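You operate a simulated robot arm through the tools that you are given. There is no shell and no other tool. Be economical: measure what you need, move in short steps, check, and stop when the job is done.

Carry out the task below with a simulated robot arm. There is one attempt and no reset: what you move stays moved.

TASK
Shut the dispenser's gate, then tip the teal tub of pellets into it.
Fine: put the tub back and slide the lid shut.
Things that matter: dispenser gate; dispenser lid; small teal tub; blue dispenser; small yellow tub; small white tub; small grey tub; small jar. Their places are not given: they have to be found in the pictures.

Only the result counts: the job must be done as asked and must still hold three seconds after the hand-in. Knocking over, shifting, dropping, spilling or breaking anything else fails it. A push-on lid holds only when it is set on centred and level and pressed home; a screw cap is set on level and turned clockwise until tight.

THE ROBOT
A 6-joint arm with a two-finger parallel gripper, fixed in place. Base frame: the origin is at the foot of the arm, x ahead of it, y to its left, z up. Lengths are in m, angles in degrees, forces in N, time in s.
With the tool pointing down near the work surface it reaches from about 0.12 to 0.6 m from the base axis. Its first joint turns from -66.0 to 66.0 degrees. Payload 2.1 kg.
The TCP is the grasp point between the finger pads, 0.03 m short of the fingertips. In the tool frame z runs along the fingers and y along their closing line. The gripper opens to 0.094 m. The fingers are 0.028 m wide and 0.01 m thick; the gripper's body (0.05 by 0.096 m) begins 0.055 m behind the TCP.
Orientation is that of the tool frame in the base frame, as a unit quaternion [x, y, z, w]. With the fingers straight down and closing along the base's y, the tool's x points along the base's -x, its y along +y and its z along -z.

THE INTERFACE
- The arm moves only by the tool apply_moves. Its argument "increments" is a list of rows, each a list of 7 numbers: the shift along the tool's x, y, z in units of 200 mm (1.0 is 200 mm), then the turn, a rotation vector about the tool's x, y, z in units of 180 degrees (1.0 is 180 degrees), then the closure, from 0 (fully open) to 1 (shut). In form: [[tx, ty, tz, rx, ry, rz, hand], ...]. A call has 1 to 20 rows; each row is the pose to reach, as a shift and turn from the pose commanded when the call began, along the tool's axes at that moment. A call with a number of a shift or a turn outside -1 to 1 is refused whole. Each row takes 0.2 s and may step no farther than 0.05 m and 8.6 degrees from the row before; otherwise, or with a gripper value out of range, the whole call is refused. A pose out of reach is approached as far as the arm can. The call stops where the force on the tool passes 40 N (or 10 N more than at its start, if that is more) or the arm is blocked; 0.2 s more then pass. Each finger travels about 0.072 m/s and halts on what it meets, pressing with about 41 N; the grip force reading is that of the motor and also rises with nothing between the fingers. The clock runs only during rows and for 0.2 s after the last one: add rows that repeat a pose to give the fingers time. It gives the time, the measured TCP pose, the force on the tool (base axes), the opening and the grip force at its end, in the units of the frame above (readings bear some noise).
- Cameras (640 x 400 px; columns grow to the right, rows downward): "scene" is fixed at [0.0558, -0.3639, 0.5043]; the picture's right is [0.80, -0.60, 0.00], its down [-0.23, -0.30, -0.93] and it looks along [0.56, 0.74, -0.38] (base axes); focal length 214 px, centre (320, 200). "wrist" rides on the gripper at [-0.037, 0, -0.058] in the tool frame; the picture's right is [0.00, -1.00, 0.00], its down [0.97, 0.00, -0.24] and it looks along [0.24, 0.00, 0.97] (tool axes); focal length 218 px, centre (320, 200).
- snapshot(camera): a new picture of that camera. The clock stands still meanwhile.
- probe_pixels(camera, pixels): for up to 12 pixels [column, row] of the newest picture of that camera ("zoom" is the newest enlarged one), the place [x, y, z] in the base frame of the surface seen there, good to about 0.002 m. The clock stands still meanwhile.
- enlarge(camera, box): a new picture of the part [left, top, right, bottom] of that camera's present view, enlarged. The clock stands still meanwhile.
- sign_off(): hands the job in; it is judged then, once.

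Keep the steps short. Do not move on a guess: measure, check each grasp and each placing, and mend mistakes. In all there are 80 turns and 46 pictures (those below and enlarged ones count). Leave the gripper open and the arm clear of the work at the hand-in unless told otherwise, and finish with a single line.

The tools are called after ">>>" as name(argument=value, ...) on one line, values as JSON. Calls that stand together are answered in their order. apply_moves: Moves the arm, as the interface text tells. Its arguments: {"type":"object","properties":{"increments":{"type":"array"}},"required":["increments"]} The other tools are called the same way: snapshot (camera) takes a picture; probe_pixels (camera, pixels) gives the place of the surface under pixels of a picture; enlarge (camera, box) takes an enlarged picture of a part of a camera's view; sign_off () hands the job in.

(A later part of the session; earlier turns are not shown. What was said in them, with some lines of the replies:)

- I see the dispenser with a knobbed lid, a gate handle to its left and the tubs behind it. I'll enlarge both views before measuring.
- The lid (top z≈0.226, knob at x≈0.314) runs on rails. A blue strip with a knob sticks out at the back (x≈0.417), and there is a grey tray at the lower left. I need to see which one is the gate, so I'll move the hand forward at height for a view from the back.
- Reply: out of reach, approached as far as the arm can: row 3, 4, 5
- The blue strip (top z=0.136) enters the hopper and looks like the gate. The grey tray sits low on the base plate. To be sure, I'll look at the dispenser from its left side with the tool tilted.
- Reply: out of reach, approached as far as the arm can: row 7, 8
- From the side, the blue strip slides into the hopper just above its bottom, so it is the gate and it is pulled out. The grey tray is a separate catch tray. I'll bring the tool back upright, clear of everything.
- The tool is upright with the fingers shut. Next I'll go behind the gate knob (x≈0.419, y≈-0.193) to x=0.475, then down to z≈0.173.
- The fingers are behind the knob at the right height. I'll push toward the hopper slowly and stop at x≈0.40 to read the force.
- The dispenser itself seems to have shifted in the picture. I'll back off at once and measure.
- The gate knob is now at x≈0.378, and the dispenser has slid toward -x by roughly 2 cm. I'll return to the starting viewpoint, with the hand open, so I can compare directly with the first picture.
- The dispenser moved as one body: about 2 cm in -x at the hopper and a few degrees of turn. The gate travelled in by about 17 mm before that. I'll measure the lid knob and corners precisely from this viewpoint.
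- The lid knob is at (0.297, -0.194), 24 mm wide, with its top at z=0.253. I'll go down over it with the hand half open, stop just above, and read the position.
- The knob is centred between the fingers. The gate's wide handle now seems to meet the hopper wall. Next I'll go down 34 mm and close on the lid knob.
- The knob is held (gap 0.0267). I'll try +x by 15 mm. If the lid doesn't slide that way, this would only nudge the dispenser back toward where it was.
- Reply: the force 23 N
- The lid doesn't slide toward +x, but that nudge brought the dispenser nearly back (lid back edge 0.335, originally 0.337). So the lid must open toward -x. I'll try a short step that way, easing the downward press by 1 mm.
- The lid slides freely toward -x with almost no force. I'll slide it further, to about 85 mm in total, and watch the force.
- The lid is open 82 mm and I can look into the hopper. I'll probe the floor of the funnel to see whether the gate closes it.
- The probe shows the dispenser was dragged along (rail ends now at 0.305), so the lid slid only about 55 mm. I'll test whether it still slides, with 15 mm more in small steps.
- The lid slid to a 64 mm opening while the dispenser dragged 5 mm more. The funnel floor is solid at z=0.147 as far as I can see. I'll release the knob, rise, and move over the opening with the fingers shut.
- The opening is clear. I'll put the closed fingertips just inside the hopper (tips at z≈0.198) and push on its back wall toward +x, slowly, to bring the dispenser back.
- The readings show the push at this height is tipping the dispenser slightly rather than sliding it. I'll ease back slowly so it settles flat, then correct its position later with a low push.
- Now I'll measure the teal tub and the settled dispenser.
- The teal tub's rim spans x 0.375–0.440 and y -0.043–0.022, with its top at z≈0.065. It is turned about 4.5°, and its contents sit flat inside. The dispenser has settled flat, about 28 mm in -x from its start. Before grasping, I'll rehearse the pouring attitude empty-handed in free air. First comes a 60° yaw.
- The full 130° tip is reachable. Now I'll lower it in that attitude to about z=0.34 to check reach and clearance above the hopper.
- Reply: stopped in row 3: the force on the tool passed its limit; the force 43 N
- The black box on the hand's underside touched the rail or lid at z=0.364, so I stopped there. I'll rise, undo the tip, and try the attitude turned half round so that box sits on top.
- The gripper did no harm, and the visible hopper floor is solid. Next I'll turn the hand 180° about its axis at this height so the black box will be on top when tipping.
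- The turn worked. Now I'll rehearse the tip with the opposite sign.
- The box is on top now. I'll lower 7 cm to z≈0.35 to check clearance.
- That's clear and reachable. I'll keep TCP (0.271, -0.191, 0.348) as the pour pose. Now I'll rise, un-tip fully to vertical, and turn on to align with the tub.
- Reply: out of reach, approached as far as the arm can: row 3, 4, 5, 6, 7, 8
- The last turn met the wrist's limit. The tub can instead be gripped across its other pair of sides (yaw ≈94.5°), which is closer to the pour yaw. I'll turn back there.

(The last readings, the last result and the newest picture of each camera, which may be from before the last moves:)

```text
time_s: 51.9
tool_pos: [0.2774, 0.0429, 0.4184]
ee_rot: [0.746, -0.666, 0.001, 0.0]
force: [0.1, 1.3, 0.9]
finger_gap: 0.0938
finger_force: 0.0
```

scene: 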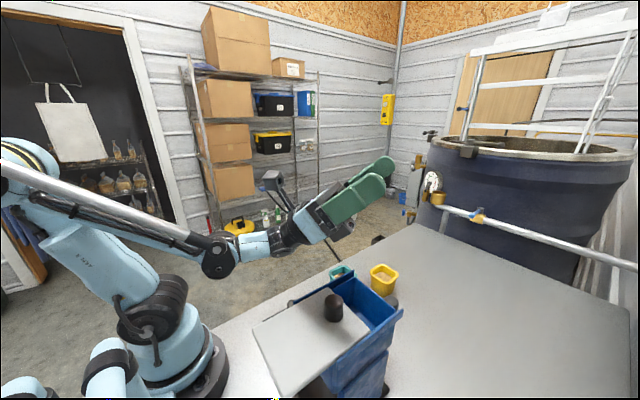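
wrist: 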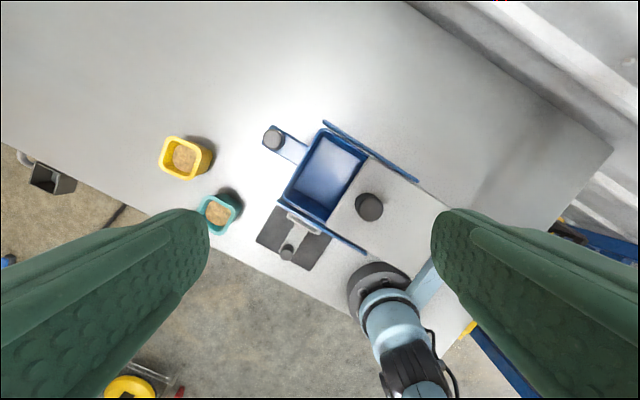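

Aligned to within 2°. I'll move above the tub at z≈0.25 and check from the wrist view.

>>> apply_moves(increments=[[0.057, -0.103, 0.14, 0, 0, 0.003, 0], [0.113, -0.205, 0.28, 0, 0, 0.006, 0], [0.17, -0.308, 0.42, 0, 0, 0.011, 0], [0.226, -0.41, 0.56, 0, 0, 0.011, 0], [0.283, -0.513, 0.7, 0, 0, 0.011, 0], [0.339, -0.616, 0.84, 0, 0, 0.011, 0]])

>>> snapshot(camera="wrist")

```text
time_s: 53.3
tool_pos: [0.4098, -0.009, 0.2518]
ee_rot: [0.735, -0.678, 0.0, 0.0]
force: [-0.4, 0.1, 0.3]
finger_gap: 0.094
finger_force: 0.1
```

```text
14 pictures are left
```

wrist: 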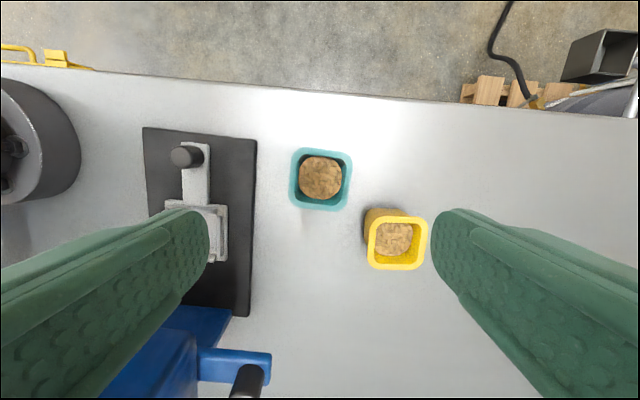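

>>> probe_pixels(camera="wrist", pixels=[[292, 165], [291, 195], [350, 165], [348, 195], [305, 151], [338, 154], [300, 205], [335, 208], [320, 178], [378, 268], [370, 250]])

>>> enlarge(camera="wrist", box=[270, 130, 370, 230])

```text
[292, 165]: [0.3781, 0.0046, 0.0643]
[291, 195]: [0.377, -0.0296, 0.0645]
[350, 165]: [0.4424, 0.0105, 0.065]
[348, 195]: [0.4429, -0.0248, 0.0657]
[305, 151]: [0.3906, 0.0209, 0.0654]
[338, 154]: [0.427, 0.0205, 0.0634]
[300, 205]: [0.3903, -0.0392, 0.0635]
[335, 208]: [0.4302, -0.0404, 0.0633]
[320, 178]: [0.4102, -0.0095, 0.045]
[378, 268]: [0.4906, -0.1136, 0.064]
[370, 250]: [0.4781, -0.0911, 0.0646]
```

```text
4.00 times, centred on (320, 180) of wrist
```

zoom: 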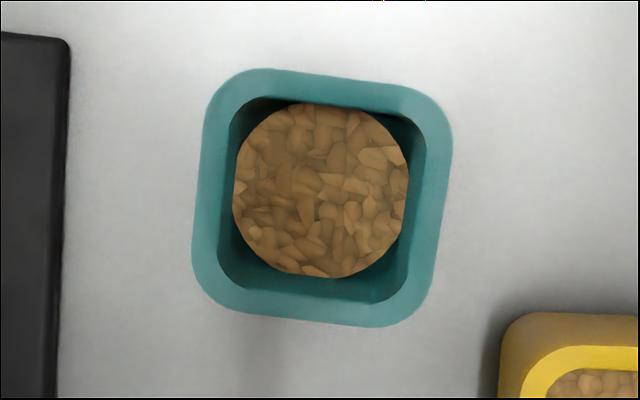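

The tub is centred at (0.410, -0.0095), right under the TCP, and turned about -3°, so I need 7° more the other way. I'll rotate and come down to z≈0.10.

>>> apply_moves(increments=[[0, 0, 0, 0, 0, 0.039, 0], [0, 0, 0.2, 0, 0, 0.039, 0], [0, 0, 0.4, 0, 0, 0.039, 0], [0, 0, 0.6, 0, 0, 0.039, 0], [0, 0, 0.76, 0, 0, 0.039, 0]])

>>> snapshot(camera="wrist")

```text
time_s: 54.5
tool_pos: [0.4087, -0.0119, 0.1021]
ee_rot: [-0.692, 0.722, -0.001, 0.0]
force: [0.0, -0.7, -0.6]
finger_gap: 0.0941
finger_force: 0.0
```

```text
12 pictures are left
```

wrist: 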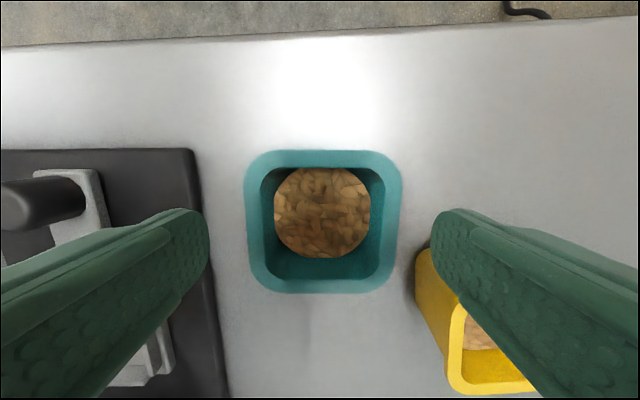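

The tub is aligned and centred. I'll narrow the hand slightly, go down to z≈0.045 and close.

>>> apply_moves(increments=[[0, 0, 0, 0, 0, 0, 0.15], [0, 0, 0.15, 0, 0, 0, 0.15], [0, 0, 0.285, 0, 0, 0, 0.15], [0, 0, 0.285, 0, 0, 0, 0.25], [0, 0, 0.285, 0, 0, 0, 0.35], [0, 0, 0.285, 0, 0, 0, 0.4], [0, 0, 0.285, 0, 0, 0, 0.4]])

```text
time_s: 56.1
tool_pos: [0.4098, -0.0114, 0.0431]
ee_rot: [-0.692, 0.722, 0.0, 0.001]
force: [0.3, -0.4, 0.4]
finger_gap: 0.0653
finger_force: 40.5
```

The tub is gripped (gap 0.0653, force 40 N). I'll lift it 20 cm and check.

>>> apply_moves(increments=[[0, 0, -0.1, 0, 0, 0, 0.4], [0, 0, -0.3, 0, 0, 0, 0.4], [0, 0, -0.5, 0, 0, 0, 0.4], [0, 0, -0.75, 0, 0, 0, 0.4], [0, 0, -1.0, 0, 0, 0, 0.4]])

>>> enlarge(camera="scene", box=[260, 160, 480, 340])

```text
time_s: 57.3
tool_pos: [0.4087, -0.0122, 0.2419]
ee_rot: [-0.692, 0.722, 0.0, 0.0]
force: [-0.8, 0.0, -1.0]
finger_gap: 0.0657
finger_force: 41.5
```

```text
2.22 times, centred on (370, 250) of scene
```

zoom: 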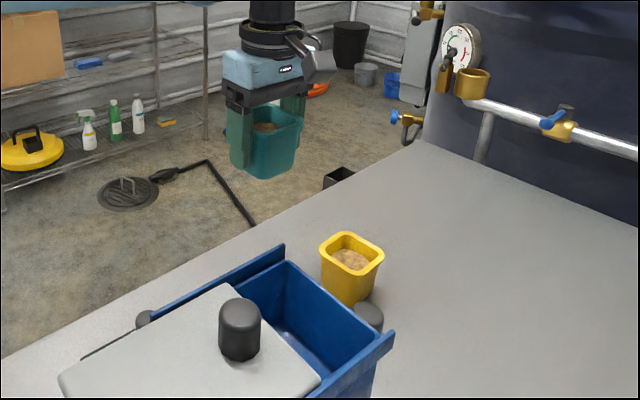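

The tub hangs level in the grip. I'll carry it in and up, then sideways over the opening, turning to the pour yaw.

>>> apply_moves(increments=[[0, 0.131, -0.177, 0, 0, 0, 0.4], [0, 0.263, -0.354, 0, 0, 0, 0.4], [0, 0.394, -0.531, 0, 0, 0, 0.4], [0, 0.526, -0.708, 0, 0, 0, 0.4], [0, 0.657, -0.885, 0, 0, 0, 0.4], [0.186, 0.657, -0.885, 0, 0, -0.036, 0.4], [0.371, 0.657, -0.885, 0, 0, -0.072, 0.4], [0.557, 0.657, -0.885, 0, 0, -0.108, 0.4], [0.743, 0.657, -0.885, 0, 0, -0.144, 0.4], [0.928, 0.657, -0.885, 0, 0, -0.18, 0.4]])

```text
time_s: 59.5
tool_pos: [0.27, -0.1886, 0.4215]
ee_rot: [0.866, -0.499, 0.0, 0.0]
force: [-0.1, -0.4, -1.3]
finger_gap: 0.0658
finger_force: 41.1
```

The tub is over the hopper at the pour yaw. Now I'll tip it to 130°, lowering to z≈0.35 and shifting so the pouring lip stays over the middle of the opening.

>>> apply_moves(increments=[[0.06, 0, 0, 0, 0.045, 0, 0.4], [0.12, 0, 0.02, 0, 0.09, 0, 0.4], [0.18, 0, 0.06, 0, 0.135, 0, 0.4], [0.22, 0, 0.1, 0, 0.18, 0, 0.4], [0.24, 0, 0.14, 0, 0.225, 0, 0.4], [0.24, 0, 0.18, 0, 0.26, 0, 0.4], [0.24, 0, 0.21, 0, 0.295, 0, 0.4], [0.24, 0, 0.24, 0, 0.33, 0, 0.4], [0.23, 0, 0.26, 0, 0.365, 0, 0.4], [0.215, 0, 0.28, 0, 0.4, 0, 0.4], [0.2, 0, 0.3, 0, 0.435, 0, 0.4], [0.18, 0, 0.31, 0, 0.47, 0, 0.4], [0.16, 0, 0.32, 0, 0.505, 0, 0.4], [0.145, 0, 0.33, 0, 0.54, 0, 0.4], [0.125, 0, 0.34, 0, 0.575, 0, 0.4], [0.105, 0, 0.35, 0, 0.61, 0, 0.4], [0.085, 0, 0.35, 0, 0.645, 0, 0.4], [0.06, 0, 0.35, 0, 0.685, 0, 0.4], [0.04, 0, 0.35, 0, 0.722, 0, 0.4], [0.04, 0, 0.35, 0, 0.722, 0, 0.4]])

>>> snapshot(camera="scene")

```text
time_s: 63.7
tool_pos: [0.2734, -0.1964, 0.3497]
ee_rot: [0.366, -0.21, 0.785, 0.453]
force: [-0.2, -0.1, 0.1]
finger_gap: 0.0653
finger_force: 40.9
```

```text
10 pictures are left
```

scene: 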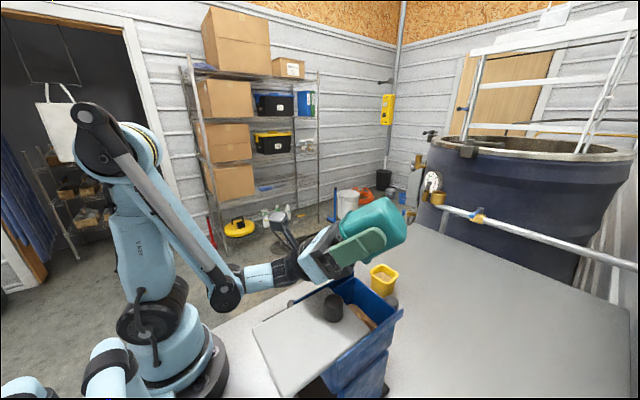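

The pellets are in the hopper and none are seen outside. I'll give it a small extra tip and a pause so the last ones fall, then return it upright, starting in the same call.

>>> apply_moves(increments=[[0, 0, 0, 0, 0.04, 0, 0.4], [0, 0, 0, 0, 0.06, 0, 0.4], [0, 0, 0, 0, 0.02, 0, 0.4], [0, 0, 0, 0, 0.06, 0, 0.4], [0, 0, 0, 0, 0.06, 0, 0.4], [0, 0, 0, 0, 0.02, 0, 0.4], [0, 0, 0, 0, 0, 0, 0.4]])

>>> enlarge(camera="scene", box=[260, 180, 440, 360])

```text
time_s: 65.3
tool_pos: [0.2734, -0.1965, 0.3477]
ee_rot: [0.367, -0.211, 0.785, 0.452]
force: [0.4, -0.7, 0.4]
finger_gap: 0.0655
finger_force: 40.8
out of reach, approached as far as the arm can: row 2, 4, 5
```

```text
2.22 times, centred on (350, 270) of scene
```

zoom: 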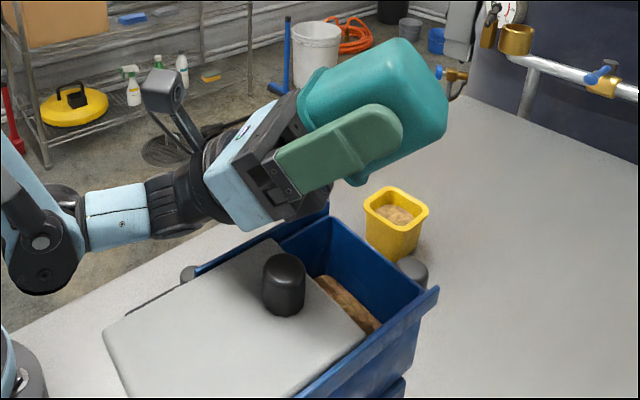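

The tub is empty above a filled hopper. I'll rise 7 cm and turn it upright again.

>>> apply_moves(increments=[[0.1, 0, 0.083, 0, 0, 0, 0.4], [0.19, 0, 0.157, 0, 0, 0, 0.4], [0.27, 0, 0.223, 0, 0, 0, 0.4], [0.27, 0, 0.223, 0, -0.045, 0, 0.4], [0.27, 0, 0.223, 0, -0.09, 0, 0.4], [0.27, 0, 0.223, 0, -0.135, 0, 0.4], [0.27, 0, 0.223, 0, -0.18, 0, 0.4], [0.27, 0, 0.223, 0, -0.225, 0, 0.4], [0.27, 0, 0.223, 0, -0.27, 0, 0.4], [0.27, 0, 0.223, 0, -0.315, 0, 0.4], [0.27, 0, 0.223, 0, -0.36, 0, 0.4], [0.27, 0, 0.223, 0, -0.405, 0, 0.4], [0.27, 0, 0.223, 0, -0.45, 0, 0.4], [0.27, 0, 0.223, 0, -0.495, 0, 0.4], [0.27, 0, 0.223, 0, -0.54, 0, 0.4], [0.27, 0, 0.223, 0, -0.585, 0, 0.4], [0.27, 0, 0.223, 0, -0.63, 0, 0.4], [0.27, 0, 0.223, 0, -0.675, 0, 0.4], [0.27, 0, 0.223, 0, -0.722, 0, 0.4]])

```text
time_s: 69.3
tool_pos: [0.2721, -0.1957, 0.4184]
ee_rot: [0.866, -0.501, -0.002, -0.001]
force: [1.1, 0.4, -0.6]
finger_gap: 0.0653
finger_force: 41.0
```

It's upright. I'll carry it back the way it came: sideways first, then out and down.

>>> apply_moves(increments=[[-0.199, -0.115, 0, 0, 0, 0.045, 0.4], [-0.398, -0.23, 0, 0, 0, 0.09, 0.4], [-0.598, -0.345, 0, 0, 0, 0.135, 0.4], [-0.797, -0.46, 0, 0, 0, 0.18, 0.4], [-0.737, -0.564, 0.175, 0, 0, 0.18, 0.4], [-0.677, -0.668, 0.35, 0, 0, 0.18, 0.4], [-0.617, -0.772, 0.525, 0, 0, 0.18, 0.4], [-0.557, -0.876, 0.7, 0, 0, 0.18, 0.4], [-0.497, -0.98, 0.875, 0, 0, 0.18, 0.4]])

```text
time_s: 71.3
tool_pos: [0.3937, -0.0114, 0.246]
ee_rot: [-0.693, 0.721, 0.0, 0.0]
force: [1.0, -0.4, -1.4]
finger_gap: 0.0652
finger_force: 40.8
```

I'll align over the original spot and lower to just above the table.

>>> apply_moves(increments=[[-0.003, -0.077, 0, 0, 0, 0, 0.4], [-0.003, -0.077, 0.24, 0, 0, 0, 0.4], [-0.003, -0.077, 0.48, 0, 0, 0, 0.4], [-0.003, -0.077, 0.72, 0, 0, 0, 0.4], [-0.003, -0.077, 0.88, 0, 0, 0, 0.4], [-0.003, -0.077, 0.96, 0, 0, 0, 0.4]])

```text
time_s: 72.7
tool_pos: [0.4089, -0.0114, 0.0509]
ee_rot: [-0.692, 0.722, 0.0, 0.001]
force: [0.2, -0.1, -0.4]
finger_gap: 0.0651
finger_force: 40.9
```

The position matches the grasp pose. I'll lower the last 7 mm in small steps, then open the hand slightly.

>>> apply_moves(increments=[[0, 0, 0.015, 0, 0, 0, 0.4], [0, 0, 0.028, 0, 0, 0, 0.4], [0, 0, 0.034, 0, 0, 0, 0.4], [0, 0, 0.038, 0, 0, 0, 0.4]])

```text
time_s: 73.7
tool_pos: [0.4092, -0.0131, 0.0439]
ee_rot: [-0.691, 0.723, -0.001, 0.0]
force: [-1.0, 2.4, 14.7]
finger_gap: 0.0654
finger_force: 40.5
```

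The tub is on the table (14.7 N upward). I'll open and rise straight up.

>>> apply_moves(increments=[[0, 0, -0.004, 0, 0, 0, 0.3], [0, 0, -0.004, 0, 0, 0, 0.15], [0, 0, -0.004, 0, 0, 0, 0.1], [0, 0, -0.15, 0, 0, 0, 0.1], [0, 0, -0.35, 0, 0, 0, 0.1], [0, 0, -0.55, 0, 0, 0, 0], [0, 0, -0.75, 0, 0, 0, 0], [0, 0, -0.95, 0, 0, 0, 0]])

>>> snapshot(camera="wrist")

```text
time_s: 75.5
tool_pos: [0.4097, -0.0143, 0.2338]
ee_rot: [-0.692, 0.722, 0.0, 0.0]
force: [0.4, -0.7, -0.4]
finger_gap: 0.0942
finger_force: 0.1
```

```text
8 pictures are left
```

wrist: 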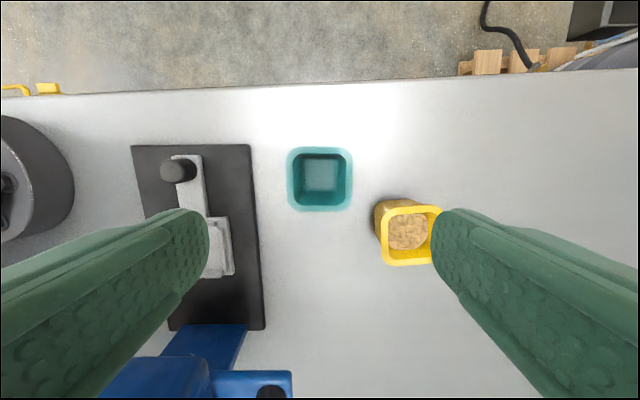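

The teal tub is back in place, upright and empty, with no spill in sight. Next I'll go over the lid knob (last seen at 0.215, -0.197), at height.

>>> apply_moves(increments=[[0, 0, -0.2, 0, 0, 0, 0], [0, 0.1, -0.4, 0, 0, 0, 0], [0, 0.34, -0.43, 0, 0, 0, 0], [0, 0.58, -0.43, 0, 0, 0, 0], [0, 0.78, -0.43, 0, 0, 0, 0], [0.15, 0.936, -0.43, 0, 0, 0, 0], [0.39, 0.936, -0.43, 0, 0, 0, 0.2], [0.63, 0.936, -0.43, 0, 0, 0, 0.4], [0.84, 0.936, -0.43, 0, 0, 0, 0.4], [0.954, 0.936, -0.43, 0, 0, 0, 0.4]])

>>> snapshot(camera="wrist")

```text
time_s: 77.7
tool_pos: [0.2155, -0.1982, 0.3209]
ee_rot: [-0.692, 0.722, 0.0, 0.0]
force: [-0.8, -0.1, -0.5]
finger_gap: 0.0564
finger_force: 0.0
```

```text
7 pictures are left
```

wrist: 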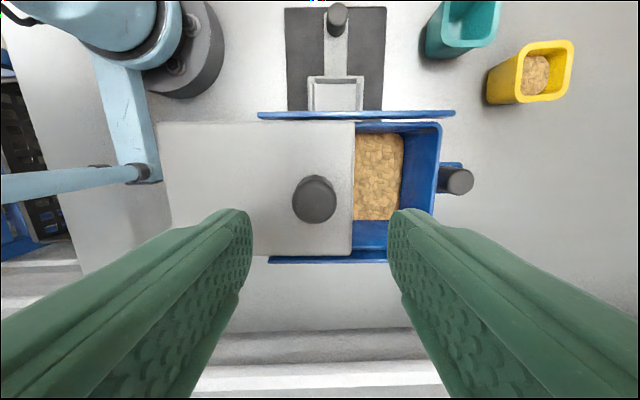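

>>> probe_pixels(camera="wrist", pixels=[[314, 205], [294, 205], [334, 205], [314, 220], [353, 150], [355, 230], [440, 128], [455, 114], [388, 260], [287, 10], [456, 182], [378, 170]])

```text
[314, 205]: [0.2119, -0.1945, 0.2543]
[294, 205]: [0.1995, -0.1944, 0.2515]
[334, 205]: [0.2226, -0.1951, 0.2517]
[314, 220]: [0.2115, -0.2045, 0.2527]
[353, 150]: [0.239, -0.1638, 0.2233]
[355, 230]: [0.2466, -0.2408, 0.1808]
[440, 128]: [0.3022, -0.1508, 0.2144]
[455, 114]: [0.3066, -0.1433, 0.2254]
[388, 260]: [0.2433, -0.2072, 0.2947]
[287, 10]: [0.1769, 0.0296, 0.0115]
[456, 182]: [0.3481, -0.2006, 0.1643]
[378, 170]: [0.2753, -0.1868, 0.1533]
```

The pellets lie in the hopper, none on the rim or lid. The knob centre is (0.211, -0.195), so I'll shift 4.5 mm, go down and grip it.

>>> apply_moves(increments=[[-0.015, 0.0225, 0.05, 0, 0, 0, 0.4], [-0.015, 0.0225, 0.18, 0, 0, 0, 0.4], [-0.015, 0.0225, 0.29, 0, 0, 0, 0.4], [-0.015, 0.0225, 0.29, 0, 0, 0, 0.6], [-0.015, 0.0225, 0.29, 0, 0, 0, 0.75], [-0.015, 0.0225, 0.29, 0, 0, 0, 0.85], [-0.015, 0.0225, 0.29, 0, 0, 0, 0.85]])

```text
time_s: 79.3
tool_pos: [0.211, -0.1921, 0.2633]
ee_rot: [-0.692, 0.722, 0.001, 0.0]
force: [0.3, 0.1, -0.3]
finger_gap: 0.0271
finger_force: 40.5
```

It's gripped. I'll slide the lid toward +x, 55 mm first, and read the force.

>>> apply_moves(increments=[[0, -0.05, 0, 0, 0, 0, 0.85], [0, -0.1, 0, 0, 0, 0, 0.85], [0, -0.15, 0, 0, 0, 0, 0.85], [0, -0.2, 0, 0, 0, 0, 0.85], [0, -0.24, 0, 0, 0, 0, 0.85], [0, -0.275, 0, 0, 0, 0, 0.85]])

>>> snapshot(camera="wrist")

```text
time_s: 80.7
tool_pos: [0.2645, -0.1947, 0.2632]
ee_rot: [-0.692, 0.722, 0.0, -0.001]
force: [-0.8, -6.3, 10.5]
finger_gap: 0.0272
finger_force: 40.7
```

```text
6 pictures are left
```

wrist: 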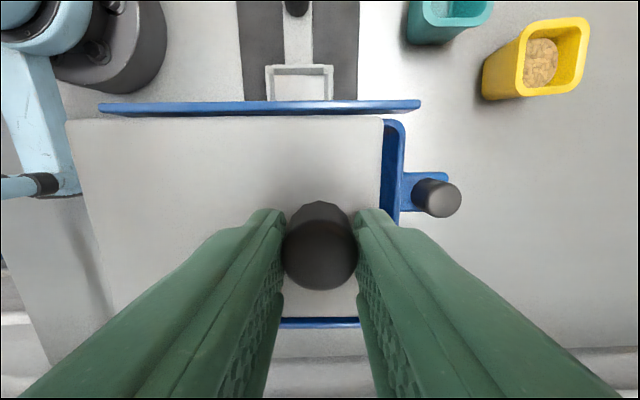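

>>> probe_pixels(camera="wrist", pixels=[[380, 125], [380, 200], [400, 130], [415, 105], [357, 324], [360, 8], [272, 68], [437, 198], [104, 110]])

```text
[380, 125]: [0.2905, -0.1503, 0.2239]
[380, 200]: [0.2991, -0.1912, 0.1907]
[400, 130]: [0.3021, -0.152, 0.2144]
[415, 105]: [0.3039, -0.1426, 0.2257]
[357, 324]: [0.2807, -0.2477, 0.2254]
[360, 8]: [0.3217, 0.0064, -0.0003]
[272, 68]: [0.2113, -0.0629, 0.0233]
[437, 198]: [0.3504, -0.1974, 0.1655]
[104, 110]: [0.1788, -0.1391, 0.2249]
```

The lid edge is at 0.2905, the rail end at 0.305, and the dispenser hasn't moved. I'll slide about 15 mm more in small steps until it stops.

>>> apply_moves(increments=[[0, -0.03, 0, 0, 0, 0, 0.85], [0, -0.055, 0, 0, 0, 0, 0.85], [0, -0.07, 0, 0, 0, 0, 0.85], [0, -0.08, 0, 0, 0, 0, 0.85]])

>>> probe_pixels(camera="wrist", pixels=[[380, 125]])

```text
time_s: 81.7
tool_pos: [0.2796, -0.1943, 0.2636]
ee_rot: [-0.692, 0.722, -0.001, -0.002]
force: [-6.6, -17.8, 17.3]
finger_gap: 0.0273
finger_force: 41.1
```

```text
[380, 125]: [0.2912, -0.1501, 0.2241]
```

The x force has risen to 6.6 N, so the lid has reached its stop. I'll open, rise straight up and look.

>>> apply_moves(increments=[[0, -0.08, 0, 0, 0, 0, 0.7], [0, -0.08, 0, 0, 0, 0, 0.5], [0, -0.08, 0, 0, 0, 0, 0.4], [0, -0.08, -0.15, 0, 0, 0, 0.4], [0, -0.08, -0.35, 0, 0, 0, 0.4], [0, 0.15, -0.5, 0, 0, 0, 0.4]])

>>> snapshot(camera="wrist")

```text
refused: row 6 steps farther than a row can; nothing moved
```

```text
5 pictures are left
```

wrist: 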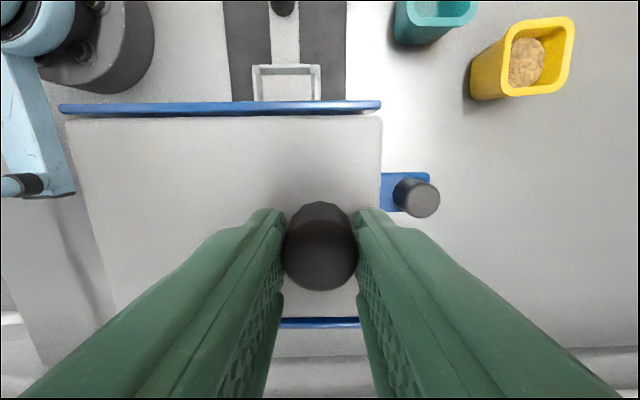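

The call was refused, and luckily so, because its offsets were wrong. The picture shows the lid edge flush with the rail ends, so it is shut. I'll release in place and rise.

>>> apply_moves(increments=[[0, 0, 0, 0, 0, 0, 0.7], [0, 0, 0, 0, 0, 0, 0.5], [0, 0, 0, 0, 0, 0, 0.4], [0, 0, -0.15, 0, 0, 0, 0.4], [0, 0, -0.35, 0, 0, 0, 0.4], [0, 0.15, -0.5, 0, 0, 0, 0.4], [0, 0.3, -0.6, 0, 0, 0, 0.7], [0, 0.4, -0.6, 0, 0, 0, 1], [0, 0.4, -0.6, 0, 0, 0, 1]])

>>> snapshot(camera="wrist")

```text
time_s: 83.7
tool_pos: [0.2002, -0.1926, 0.3841]
ee_rot: [-0.692, 0.722, 0.0, 0.0]
force: [1.0, 0.1, 0.0]
finger_gap: 0.0
finger_force: 32.4
```

```text
4 pictures are left
```

wrist: 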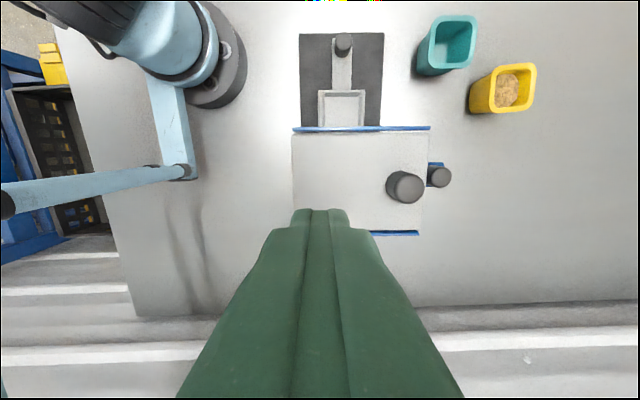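

>>> probe_pixels(camera="wrist", pixels=[[425, 140], [420, 215], [430, 128], [294, 130], [418, 233], [304, 38], [380, 38], [344, 40], [440, 178], [404, 187], [293, 200], [303, 124]])

```text
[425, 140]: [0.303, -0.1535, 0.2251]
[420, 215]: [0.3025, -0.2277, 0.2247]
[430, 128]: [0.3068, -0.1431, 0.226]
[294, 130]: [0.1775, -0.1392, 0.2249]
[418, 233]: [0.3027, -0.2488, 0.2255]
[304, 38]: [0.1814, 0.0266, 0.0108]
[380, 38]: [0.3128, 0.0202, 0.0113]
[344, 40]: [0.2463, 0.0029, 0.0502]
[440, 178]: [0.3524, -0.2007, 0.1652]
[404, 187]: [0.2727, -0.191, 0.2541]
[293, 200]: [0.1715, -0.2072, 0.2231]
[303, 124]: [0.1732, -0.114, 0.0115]
```

The lid is flush and the dispenser is flat, though still about 30 mm in -x from its start. Before sliding it back, I'll inspect the gate's entry into the back wall from behind.

>>> apply_moves(increments=[[0.06, -0.18, 0, 0, 0, 0, 1], [0.12, -0.36, 0, 0, 0, 0, 1], [0.18, -0.54, 0, 0, 0, 0, 1], [0.24, -0.72, 0.1, 0, 0, 0, 1], [0.295, -0.9, 0.2, 0, 0, 0, 1], [0.295, -0.988, 0.37, 0, 0, 0, 1]])

>>> enlarge(camera="wrist", box=[130, 60, 410, 235])

```text
time_s: 85.1
tool_pos: [0.3944, -0.2597, 0.3094]
ee_rot: [-0.692, 0.722, 0.0, 0.0]
force: [0.7, -0.4, 0.3]
finger_gap: 0.0004
finger_force: 33.0
```

```text
2.29 times, centred on (270, 148) of wrist
```

zoom: 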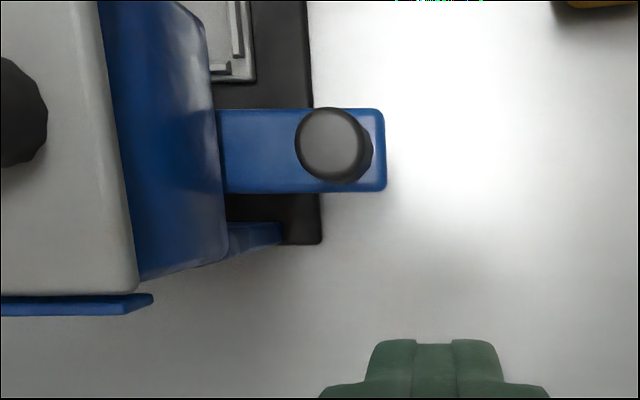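

>>> probe_pixels(camera="zoom", pixels=[[382, 150], [232, 150], [222, 150], [214, 130], [332, 145], [300, 145], [365, 145], [318, 240], [110, 150], [148, 300]])

```text
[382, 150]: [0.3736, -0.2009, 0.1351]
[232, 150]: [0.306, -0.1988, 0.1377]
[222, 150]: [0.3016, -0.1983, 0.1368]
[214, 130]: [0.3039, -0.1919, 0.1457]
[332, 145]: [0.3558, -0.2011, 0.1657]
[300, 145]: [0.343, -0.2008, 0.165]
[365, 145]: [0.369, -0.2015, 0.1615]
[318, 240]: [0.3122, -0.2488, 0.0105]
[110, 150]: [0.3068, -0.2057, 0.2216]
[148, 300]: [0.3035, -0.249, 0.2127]
```

The strip reaches the wall with 71 mm outside, against about 102 mm at the start, so it went in roughly 30 mm. To be sure it is fully home, I'll come down behind the knob again and press very slowly.

>>> apply_moves(increments=[[-0.15, -0.116, 0, 0, 0, 0, 1], [-0.3, -0.116, 0.1, 0, 0, 0, 1], [-0.3, -0.116, 0.3, 0, 0, 0, 1], [-0.3, -0.116, 0.5, 0, 0, 0, 1], [-0.3, -0.116, 0.677, 0, 0, 0, 1], [-0.3, 0.0, 0.677, 0, 0, 0, 1], [-0.3, 0.06, 0.677, 0, 0, 0, 1]])

>>> apply_moves(increments=[[0, 0.01, 0, 0, 0, 0, 1], [0, 0.02, 0, 0, 0, 0, 1], [0, 0.025, 0, 0, 0, 0, 1], [0, 0.03, 0, 0, 0, 0, 1], [0, 0.035, 0, 0, 0, 0, 1], [0, 0.04, 0, 0, 0, 0, 1]])

```text
time_s: 86.7
tool_pos: [0.3863, -0.1999, 0.1745]
ee_rot: [-0.692, 0.722, 0.0, 0.0]
force: [0.3, 1.1, -0.4]
finger_gap: 0.0
finger_force: 32.7
```

```text
time_s: 88.1
tool_pos: [0.3796, -0.1976, 0.1733]
ee_rot: [-0.692, 0.721, -0.002, 0.0]
force: [10.0, -3.9, 1.7]
finger_gap: 0.0
finger_force: 32.8
```

The knob resists with 10 N within a millimetre or two, where the lid moved at under 1 N. The gate is at its stop and shut. I'll back off, rise, and cross over to the front side to slide the dispenser back.

>>> apply_moves(increments=[[0, -0.03, 0, 0, 0, 0, 1], [0, -0.1, 0, 0, 0, 0, 1], [0, -0.1, -0.24, 0, 0, 0, 1], [0, -0.1, -0.48, 0, 0, 0, 1], [0, -0.1, -0.72, 0, 0, 0, 1], [0, 0.0, -0.9, 0, 0, 0, 1], [0, 0.2, -0.95, 0, 0, 0, 1], [0, 0.44, -0.95, 0, 0, 0, 1], [0, 0.68, -0.95, 0, 0, 0, 1], [0, 0.9, -0.95, 0, 0, 0, 1]])

>>> apply_moves(increments=[[0, 0, 0, 0, 0, 0.0443, 1], [0, 0, 0, 0, 0, 0.0886, 1], [0, 0, 0, 0, 0, 0.133, 1], [0, 0, 0, 0, 0, 0.177, 1], [0, 0, 0, 0, 0, 0.221, 1], [0, 0, 0, 0, 0, 0.266, 1], [0, 0, 0, 0, 0, 0.31, 1], [0, 0, 0, 0, 0, 0.354, 1], [0, 0, 0, 0, 0, 0.3985, 1], [0, 0, 0, 0, 0, 0.443, 1], [0, 0, 0, 0, 0, 0.487, 1]])

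```text
time_s: 90.3
tool_pos: [0.1979, -0.1906, 0.3613]
ee_rot: [-0.693, 0.721, 0.001, 0.0]
force: [-1.1, -0.5, 0.1]
finger_gap: 0.0
finger_force: 33.1
```

```text
time_s: 92.7
tool_pos: [0.1982, -0.1897, 0.3628]
ee_rot: [0.002, 1.0, 0.0, 0.0]
force: [0.2, -0.4, 0.5]
finger_gap: 0.0002
finger_force: 33.0
```

The hand is upright at yaw 0. I'll move in front of the hopper (x≈0.125), tilt the fingers about 29° toward it and go down to z≈0.163, staying 3 cm clear.

>>> apply_moves(increments=[[0.18, 0, 0, 0, -0.04, 0, 1], [0.365, 0, 0, 0, -0.08, 0, 1], [0.365, 0, 0, 0, -0.12, 0, 1], [0.365, 0, 0, 0, -0.16, 0, 1], [0.365, 0, 0.24, 0, -0.16, 0, 1], [0.365, 0, 0.48, 0, -0.16, 0, 1], [0.365, 0, 0.72, 0, -0.16, 0, 1], [0.365, 0, 0.96, 0, -0.16, 0, 1]])

```text
time_s: 94.2
tool_pos: [0.1775, -0.1638, 0.2583]
ee_rot: [0.002, 0.968, 0.0, 0.252]
force: [-2.7, 0.7, 11.6]
finger_gap: 0.0001
finger_force: 33.0
out of reach, approached as far as the arm can: row 2, 3, 4, 5, 6, 7
stopped in row 7: the force on the tool passed its limit (the readings are from after the stop); the commanded pose is now the measured one
```

The tilt is out of reach that close in, and the fingertip just touched the lid top. I'll rise and reduce the tilt to 10°, which is enough for the tips to meet the hopper wall below the lid edge.

>>> apply_moves(increments=[[-0.1, 0, -0.175, 0, 0, 0, 1], [-0.195, 0, -0.349, 0, 0, 0, 1], [-0.195, 0, -0.349, 0, 0.036, 0, 1], [-0.195, 0, -0.349, 0, 0.072, 0, 1], [-0.195, 0, -0.349, 0, 0.107, 0, 1]])

>>> snapshot(camera="wrist")

```text
time_s: 95.4
tool_pos: [0.1753, -0.1655, 0.338]
ee_rot: [0.003, 0.996, 0.0, 0.085]
force: [-0.1, -0.3, 0.0]
finger_gap: 0.0
finger_force: 32.5
```

```text
2 pictures are left
```

wrist: 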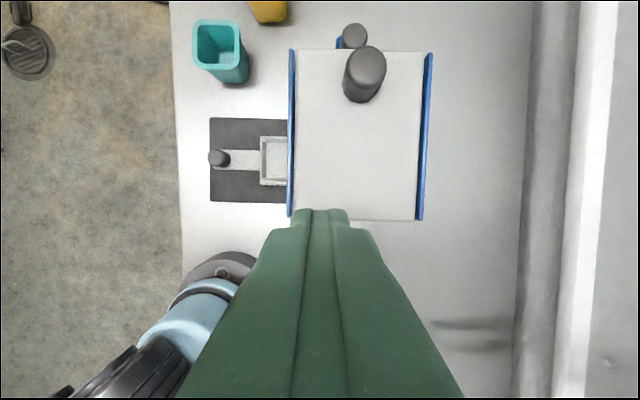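

>>> probe_pixels(camera="wrist", pixels=[[292, 52], [430, 56], [289, 214], [420, 217], [380, 217], [212, 121], [212, 200], [300, 51], [422, 56], [366, 62], [219, 159]])

```text
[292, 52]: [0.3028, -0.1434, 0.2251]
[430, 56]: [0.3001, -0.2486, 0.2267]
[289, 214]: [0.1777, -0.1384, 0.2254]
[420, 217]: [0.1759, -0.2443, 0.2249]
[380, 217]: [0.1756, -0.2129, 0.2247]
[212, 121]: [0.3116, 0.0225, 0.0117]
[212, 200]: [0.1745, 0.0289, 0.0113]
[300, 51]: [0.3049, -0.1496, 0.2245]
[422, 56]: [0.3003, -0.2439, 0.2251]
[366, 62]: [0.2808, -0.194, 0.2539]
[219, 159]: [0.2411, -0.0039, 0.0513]
```

The lid is flush with the rails. I'll go in front of the wall at (0.145, -0.195, 0.185), with the tips at z≈0.155 and 1 cm clear of the lid edge (x≈0.176).

>>> apply_moves(increments=[[0.148, -0.1475, -0.026, 0, 0, 0, 1], [0.18, -0.1475, 0.162, 0, 0, 0, 1], [0.213, -0.1475, 0.351, 0, 0, 0, 1], [0.245, -0.1475, 0.54, 0, 0, 0, 1], [0.278, -0.1475, 0.728, 0, 0, 0, 1]])

```text
time_s: 96.6
tool_pos: [0.1493, -0.1925, 0.1836]
ee_rot: [0.002, 0.996, 0.0, 0.087]
force: [0.2, -0.7, 0.4]
finger_gap: 0.0
finger_force: 32.9
```

In position with no contact. I'll push slowly toward +x, first to x≈0.172.

>>> apply_moves(increments=[[-0.03, 0, 0.005, 0, 0, 0, 1], [-0.055, 0, 0.0095, 0, 0, 0, 1], [-0.07, 0, 0.012, 0, 0, 0, 1], [-0.085, 0, 0.0147, 0, 0, 0, 1], [-0.1, 0, 0.0173, 0, 0, 0, 1], [-0.113, 0, 0.0195, 0, 0, 0, 1]])

```text
time_s: 98.0
tool_pos: [0.1695, -0.1922, 0.1839]
ee_rot: [0.002, 0.996, 0.0, 0.086]
force: [-8.8, -2.0, 3.1]
finger_gap: 0.0001
finger_force: 33.1
```

The force is 8.8 N, about the sliding level. I'll continue 12 mm more and watch it.

>>> apply_moves(increments=[[-0.015, 0, 0.0026, 0, 0, 0, 1], [-0.03, 0, 0.005, 0, 0, 0, 1], [-0.045, 0, 0.008, 0, 0, 0, 1], [-0.06, 0, 0.0104, 0, 0, 0, 1]])

```text
time_s: 99.0
tool_pos: [0.1813, -0.1932, 0.1844]
ee_rot: [0.002, 0.996, 0.001, 0.086]
force: [-9.7, -1.6, 2.4]
finger_gap: 0.0
finger_force: 32.9
```

The force is steady. To tell sliding from tipping, I'll back off 3 mm and see whether contact is lost.

>>> apply_moves(increments=[[0.008, 0, -0.001, 0, 0, 0, 1], [0.016, 0, -0.003, 0, 0, 0, 1]])

```text
time_s: 99.6
tool_pos: [0.1778, -0.1932, 0.1844]
ee_rot: [0.002, 0.996, 0.001, 0.088]
force: [-0.2, -0.1, -0.6]
finger_gap: 0.0
finger_force: 33.2
```

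Contact was lost at once, so the dispenser slides flat. I'll push on to x≈0.190, ease off and measure with a picture.

>>> apply_moves(increments=[[-0.018, 0, 0.003, 0, 0, 0, 1], [-0.033, 0, 0.006, 0, 0, 0, 1], [-0.048, 0, 0.008, 0, 0, 0, 1], [-0.062, 0, 0.0107, 0, 0, 0, 1], [-0.04, 0, 0.007, 0, 0, 0, 1]])

>>> snapshot(camera="wrist")

```text
time_s: 100.8
tool_pos: [0.1866, -0.1932, 0.1842]
ee_rot: [0.001, 0.996, 0.001, 0.087]
force: [0.0, 0.7, -0.8]
finger_gap: 0.0
finger_force: 33.3
```

```text
1 pictures are left
```

wrist: 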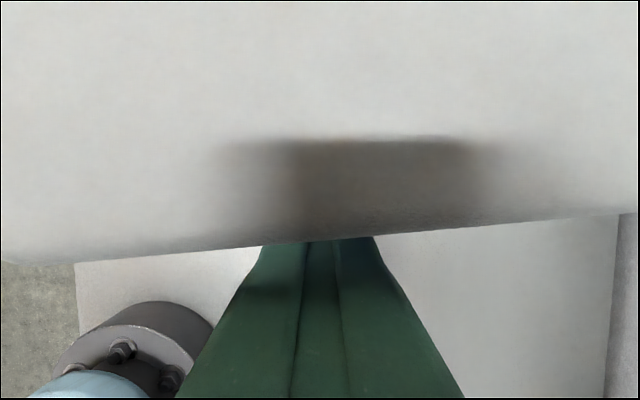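

>>> probe_pixels(camera="wrist", pixels=[[20, 255], [150, 250], [260, 238], [400, 226], [500, 218], [620, 205], [10, 240], [320, 100]])

```text
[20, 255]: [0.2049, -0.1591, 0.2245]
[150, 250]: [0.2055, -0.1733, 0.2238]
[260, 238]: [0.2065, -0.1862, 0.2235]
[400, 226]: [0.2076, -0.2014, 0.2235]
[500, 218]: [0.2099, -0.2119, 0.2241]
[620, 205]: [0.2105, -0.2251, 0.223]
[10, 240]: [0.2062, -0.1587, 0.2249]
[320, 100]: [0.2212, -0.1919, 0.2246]
```

The lid's front edge is now at x≈0.2085 at mid-width (start 0.211), so the shift is nearly undone, but the body is turned about +4.6°. The left end of the base plate needs pushing about 16 mm toward +x, low down. I'll back off, rise and straighten first.

>>> apply_moves(increments=[[0.1, 0, -0.017, 0, 0, 0, 1], [0.172, 0, -0.03, 0, 0, 0, 1], [0.14, 0, -0.215, 0, 0, 0, 1], [0.108, 0, -0.4, 0, 0, 0, 1], [0.076, 0, -0.585, 0, 0.027, 0, 1], [0.044, 0, -0.769, 0, 0.055, 0, 1]])

>>> apply_moves(increments=[[0, 0.072, 0, 0, 0, 0.042, 1], [0, 0.144, 0, 0, 0, 0.084, 1], [0, 0.216, 0, 0, 0, 0.126, 1], [0, 0.288, 0, 0, 0, 0.168, 1], [0, 0.36, 0, 0, 0, 0.21, 1], [0, 0.432, 0, 0, 0, 0.252, 1], [0, 0.504, 0, 0, 0, 0.294, 1], [0, 0.576, 0, 0, 0, 0.336, 1], [0, 0.648, 0, 0, 0, 0.378, 1], [0, 0.72, 0, 0, 0, 0.42, 1], [0, 0.79, 0, 0, 0, 0.46, 1], [0, 0.865, 0, 0, 0, 0.5, 1]])

```text
time_s: 102.2
tool_pos: [0.1507, -0.1934, 0.3354]
ee_rot: [0.003, 1.0, 0.001, 0.0]
force: [0.0, 0.2, -0.5]
finger_gap: 0.0002
finger_force: 32.8
```

```text
time_s: 104.8
tool_pos: [0.1515, -0.0203, 0.3348]
ee_rot: [0.709, 0.705, 0.001, -0.001]
force: [0.7, -0.3, 0.1]
finger_gap: 0.0
finger_force: 33.2
```

In front of the plate's left part with the yaw right. I'll descend in two stages to z≈0.024, with tips at -0.006.

>>> apply_moves(increments=[[0, 0, 0.24, 0, 0, 0, 1], [0, 0, 0.48, 0, 0, 0, 1], [0, 0, 0.72, 0, 0, 0, 1], [0, 0, 0.97, 0, 0, 0, 1]])

>>> apply_moves(increments=[[0, 0, 0.2, 0, 0, 0, 1], [0, 0, 0.4, 0, 0, 0, 1], [0, 0, 0.52, 0, 0, 0, 1], [0, 0, 0.58, 0, 0, 0, 1]])

```text
time_s: 105.8
tool_pos: [0.1502, -0.0182, 0.1386]
ee_rot: [0.709, 0.705, 0.001, 0.0]
force: [0.4, -0.1, 0.3]
finger_gap: 0.0
finger_force: 31.9
```

```text
time_s: 106.9
tool_pos: [0.1645, -0.0211, 0.031]
ee_rot: [0.709, 0.705, -0.001, -0.003]
force: [-12.6, 4.9, 164.1]
finger_gap: 0.0
finger_force: 33.0
stopped in row 4: the force on the tool passed its limit (the readings are from after the stop); the commanded pose is now the measured one
```

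There's a strong upward force, so something was hit. I'll rise at once.

>>> apply_moves(increments=[[0, 0, -0.1, 0, 0, 0, 1], [0, 0, -0.2, 0, 0, 0, 1]])

```text
time_s: 107.5
tool_pos: [0.1647, -0.0207, 0.069]
ee_rot: [0.709, 0.706, 0.001, -0.001]
force: [0.1, 0.5, -0.4]
finger_gap: 0.0001
finger_force: 33.3
```

I'll rise to height and use the last picture to measure where everything stands.

>>> apply_moves(increments=[[0, 0, -0.24, 0, 0, 0, 1], [0, 0, -0.48, 0, 0, 0, 1], [0, -0.0, -0.72, 0, 0, 0, 1], [0, 0.1, -0.96, 0, 0, 0, 1], [0, 0.3, -1.0, 0, 0, 0, 1]])

>>> snapshot(camera="wrist")

```text
refused: row 4 steps farther than a row can; nothing moved
```

```text
0 pictures are left
5 turns are left
```

wrist: 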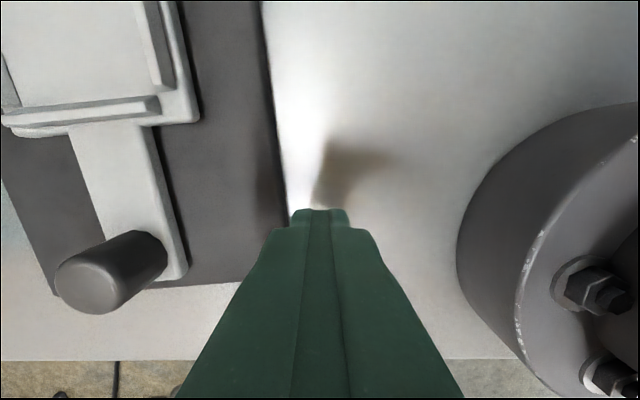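

No pictures and only a few turns remain. The gate is shut, the tub emptied and back in place, the lid shut, and the dispenser close to where it stood. Another blind low push would risk more than it could mend. I'll rise straight up and open the hand.

>>> apply_moves(increments=[[0, 0, -0.2, 0, 0, 0, 1], [0, 0, -0.4, 0, 0, 0, 1], [0, 0, -0.6, 0, 0, 0, 1], [0, 0, -0.8, 0, 0, 0, 0.7], [0, 0, -1.0, 0, 0, 0, 0.4], [0, 0, -1.0, 0, 0, 0, 0], [0, 0, -1.0, 0, 0, 0, 0], [0, 0, -1.0, 0, 0, 0, 0]])

```text
time_s: 109.3
tool_pos: [0.1643, -0.0207, 0.269]
ee_rot: [0.709, 0.705, -0.001, -0.001]
force: [-0.2, 0.2, -0.1]
finger_gap: 0.0939
finger_force: 0.0
4 turns are left
```

The hand is open and clear of the work, so I'll hand in.

>>> sign_off()

```text
The job is handed in.
```

The gate is shut, the teal tub is emptied into the dispenser and back in its place, and the lid is shut, but the dispenser got shifted and, when last measured, sat about 2–3 mm off at the hopper and turned about 4–5°; after that the hand hit something (164 N) near its base plate, and I could not re-check its position or the lid.
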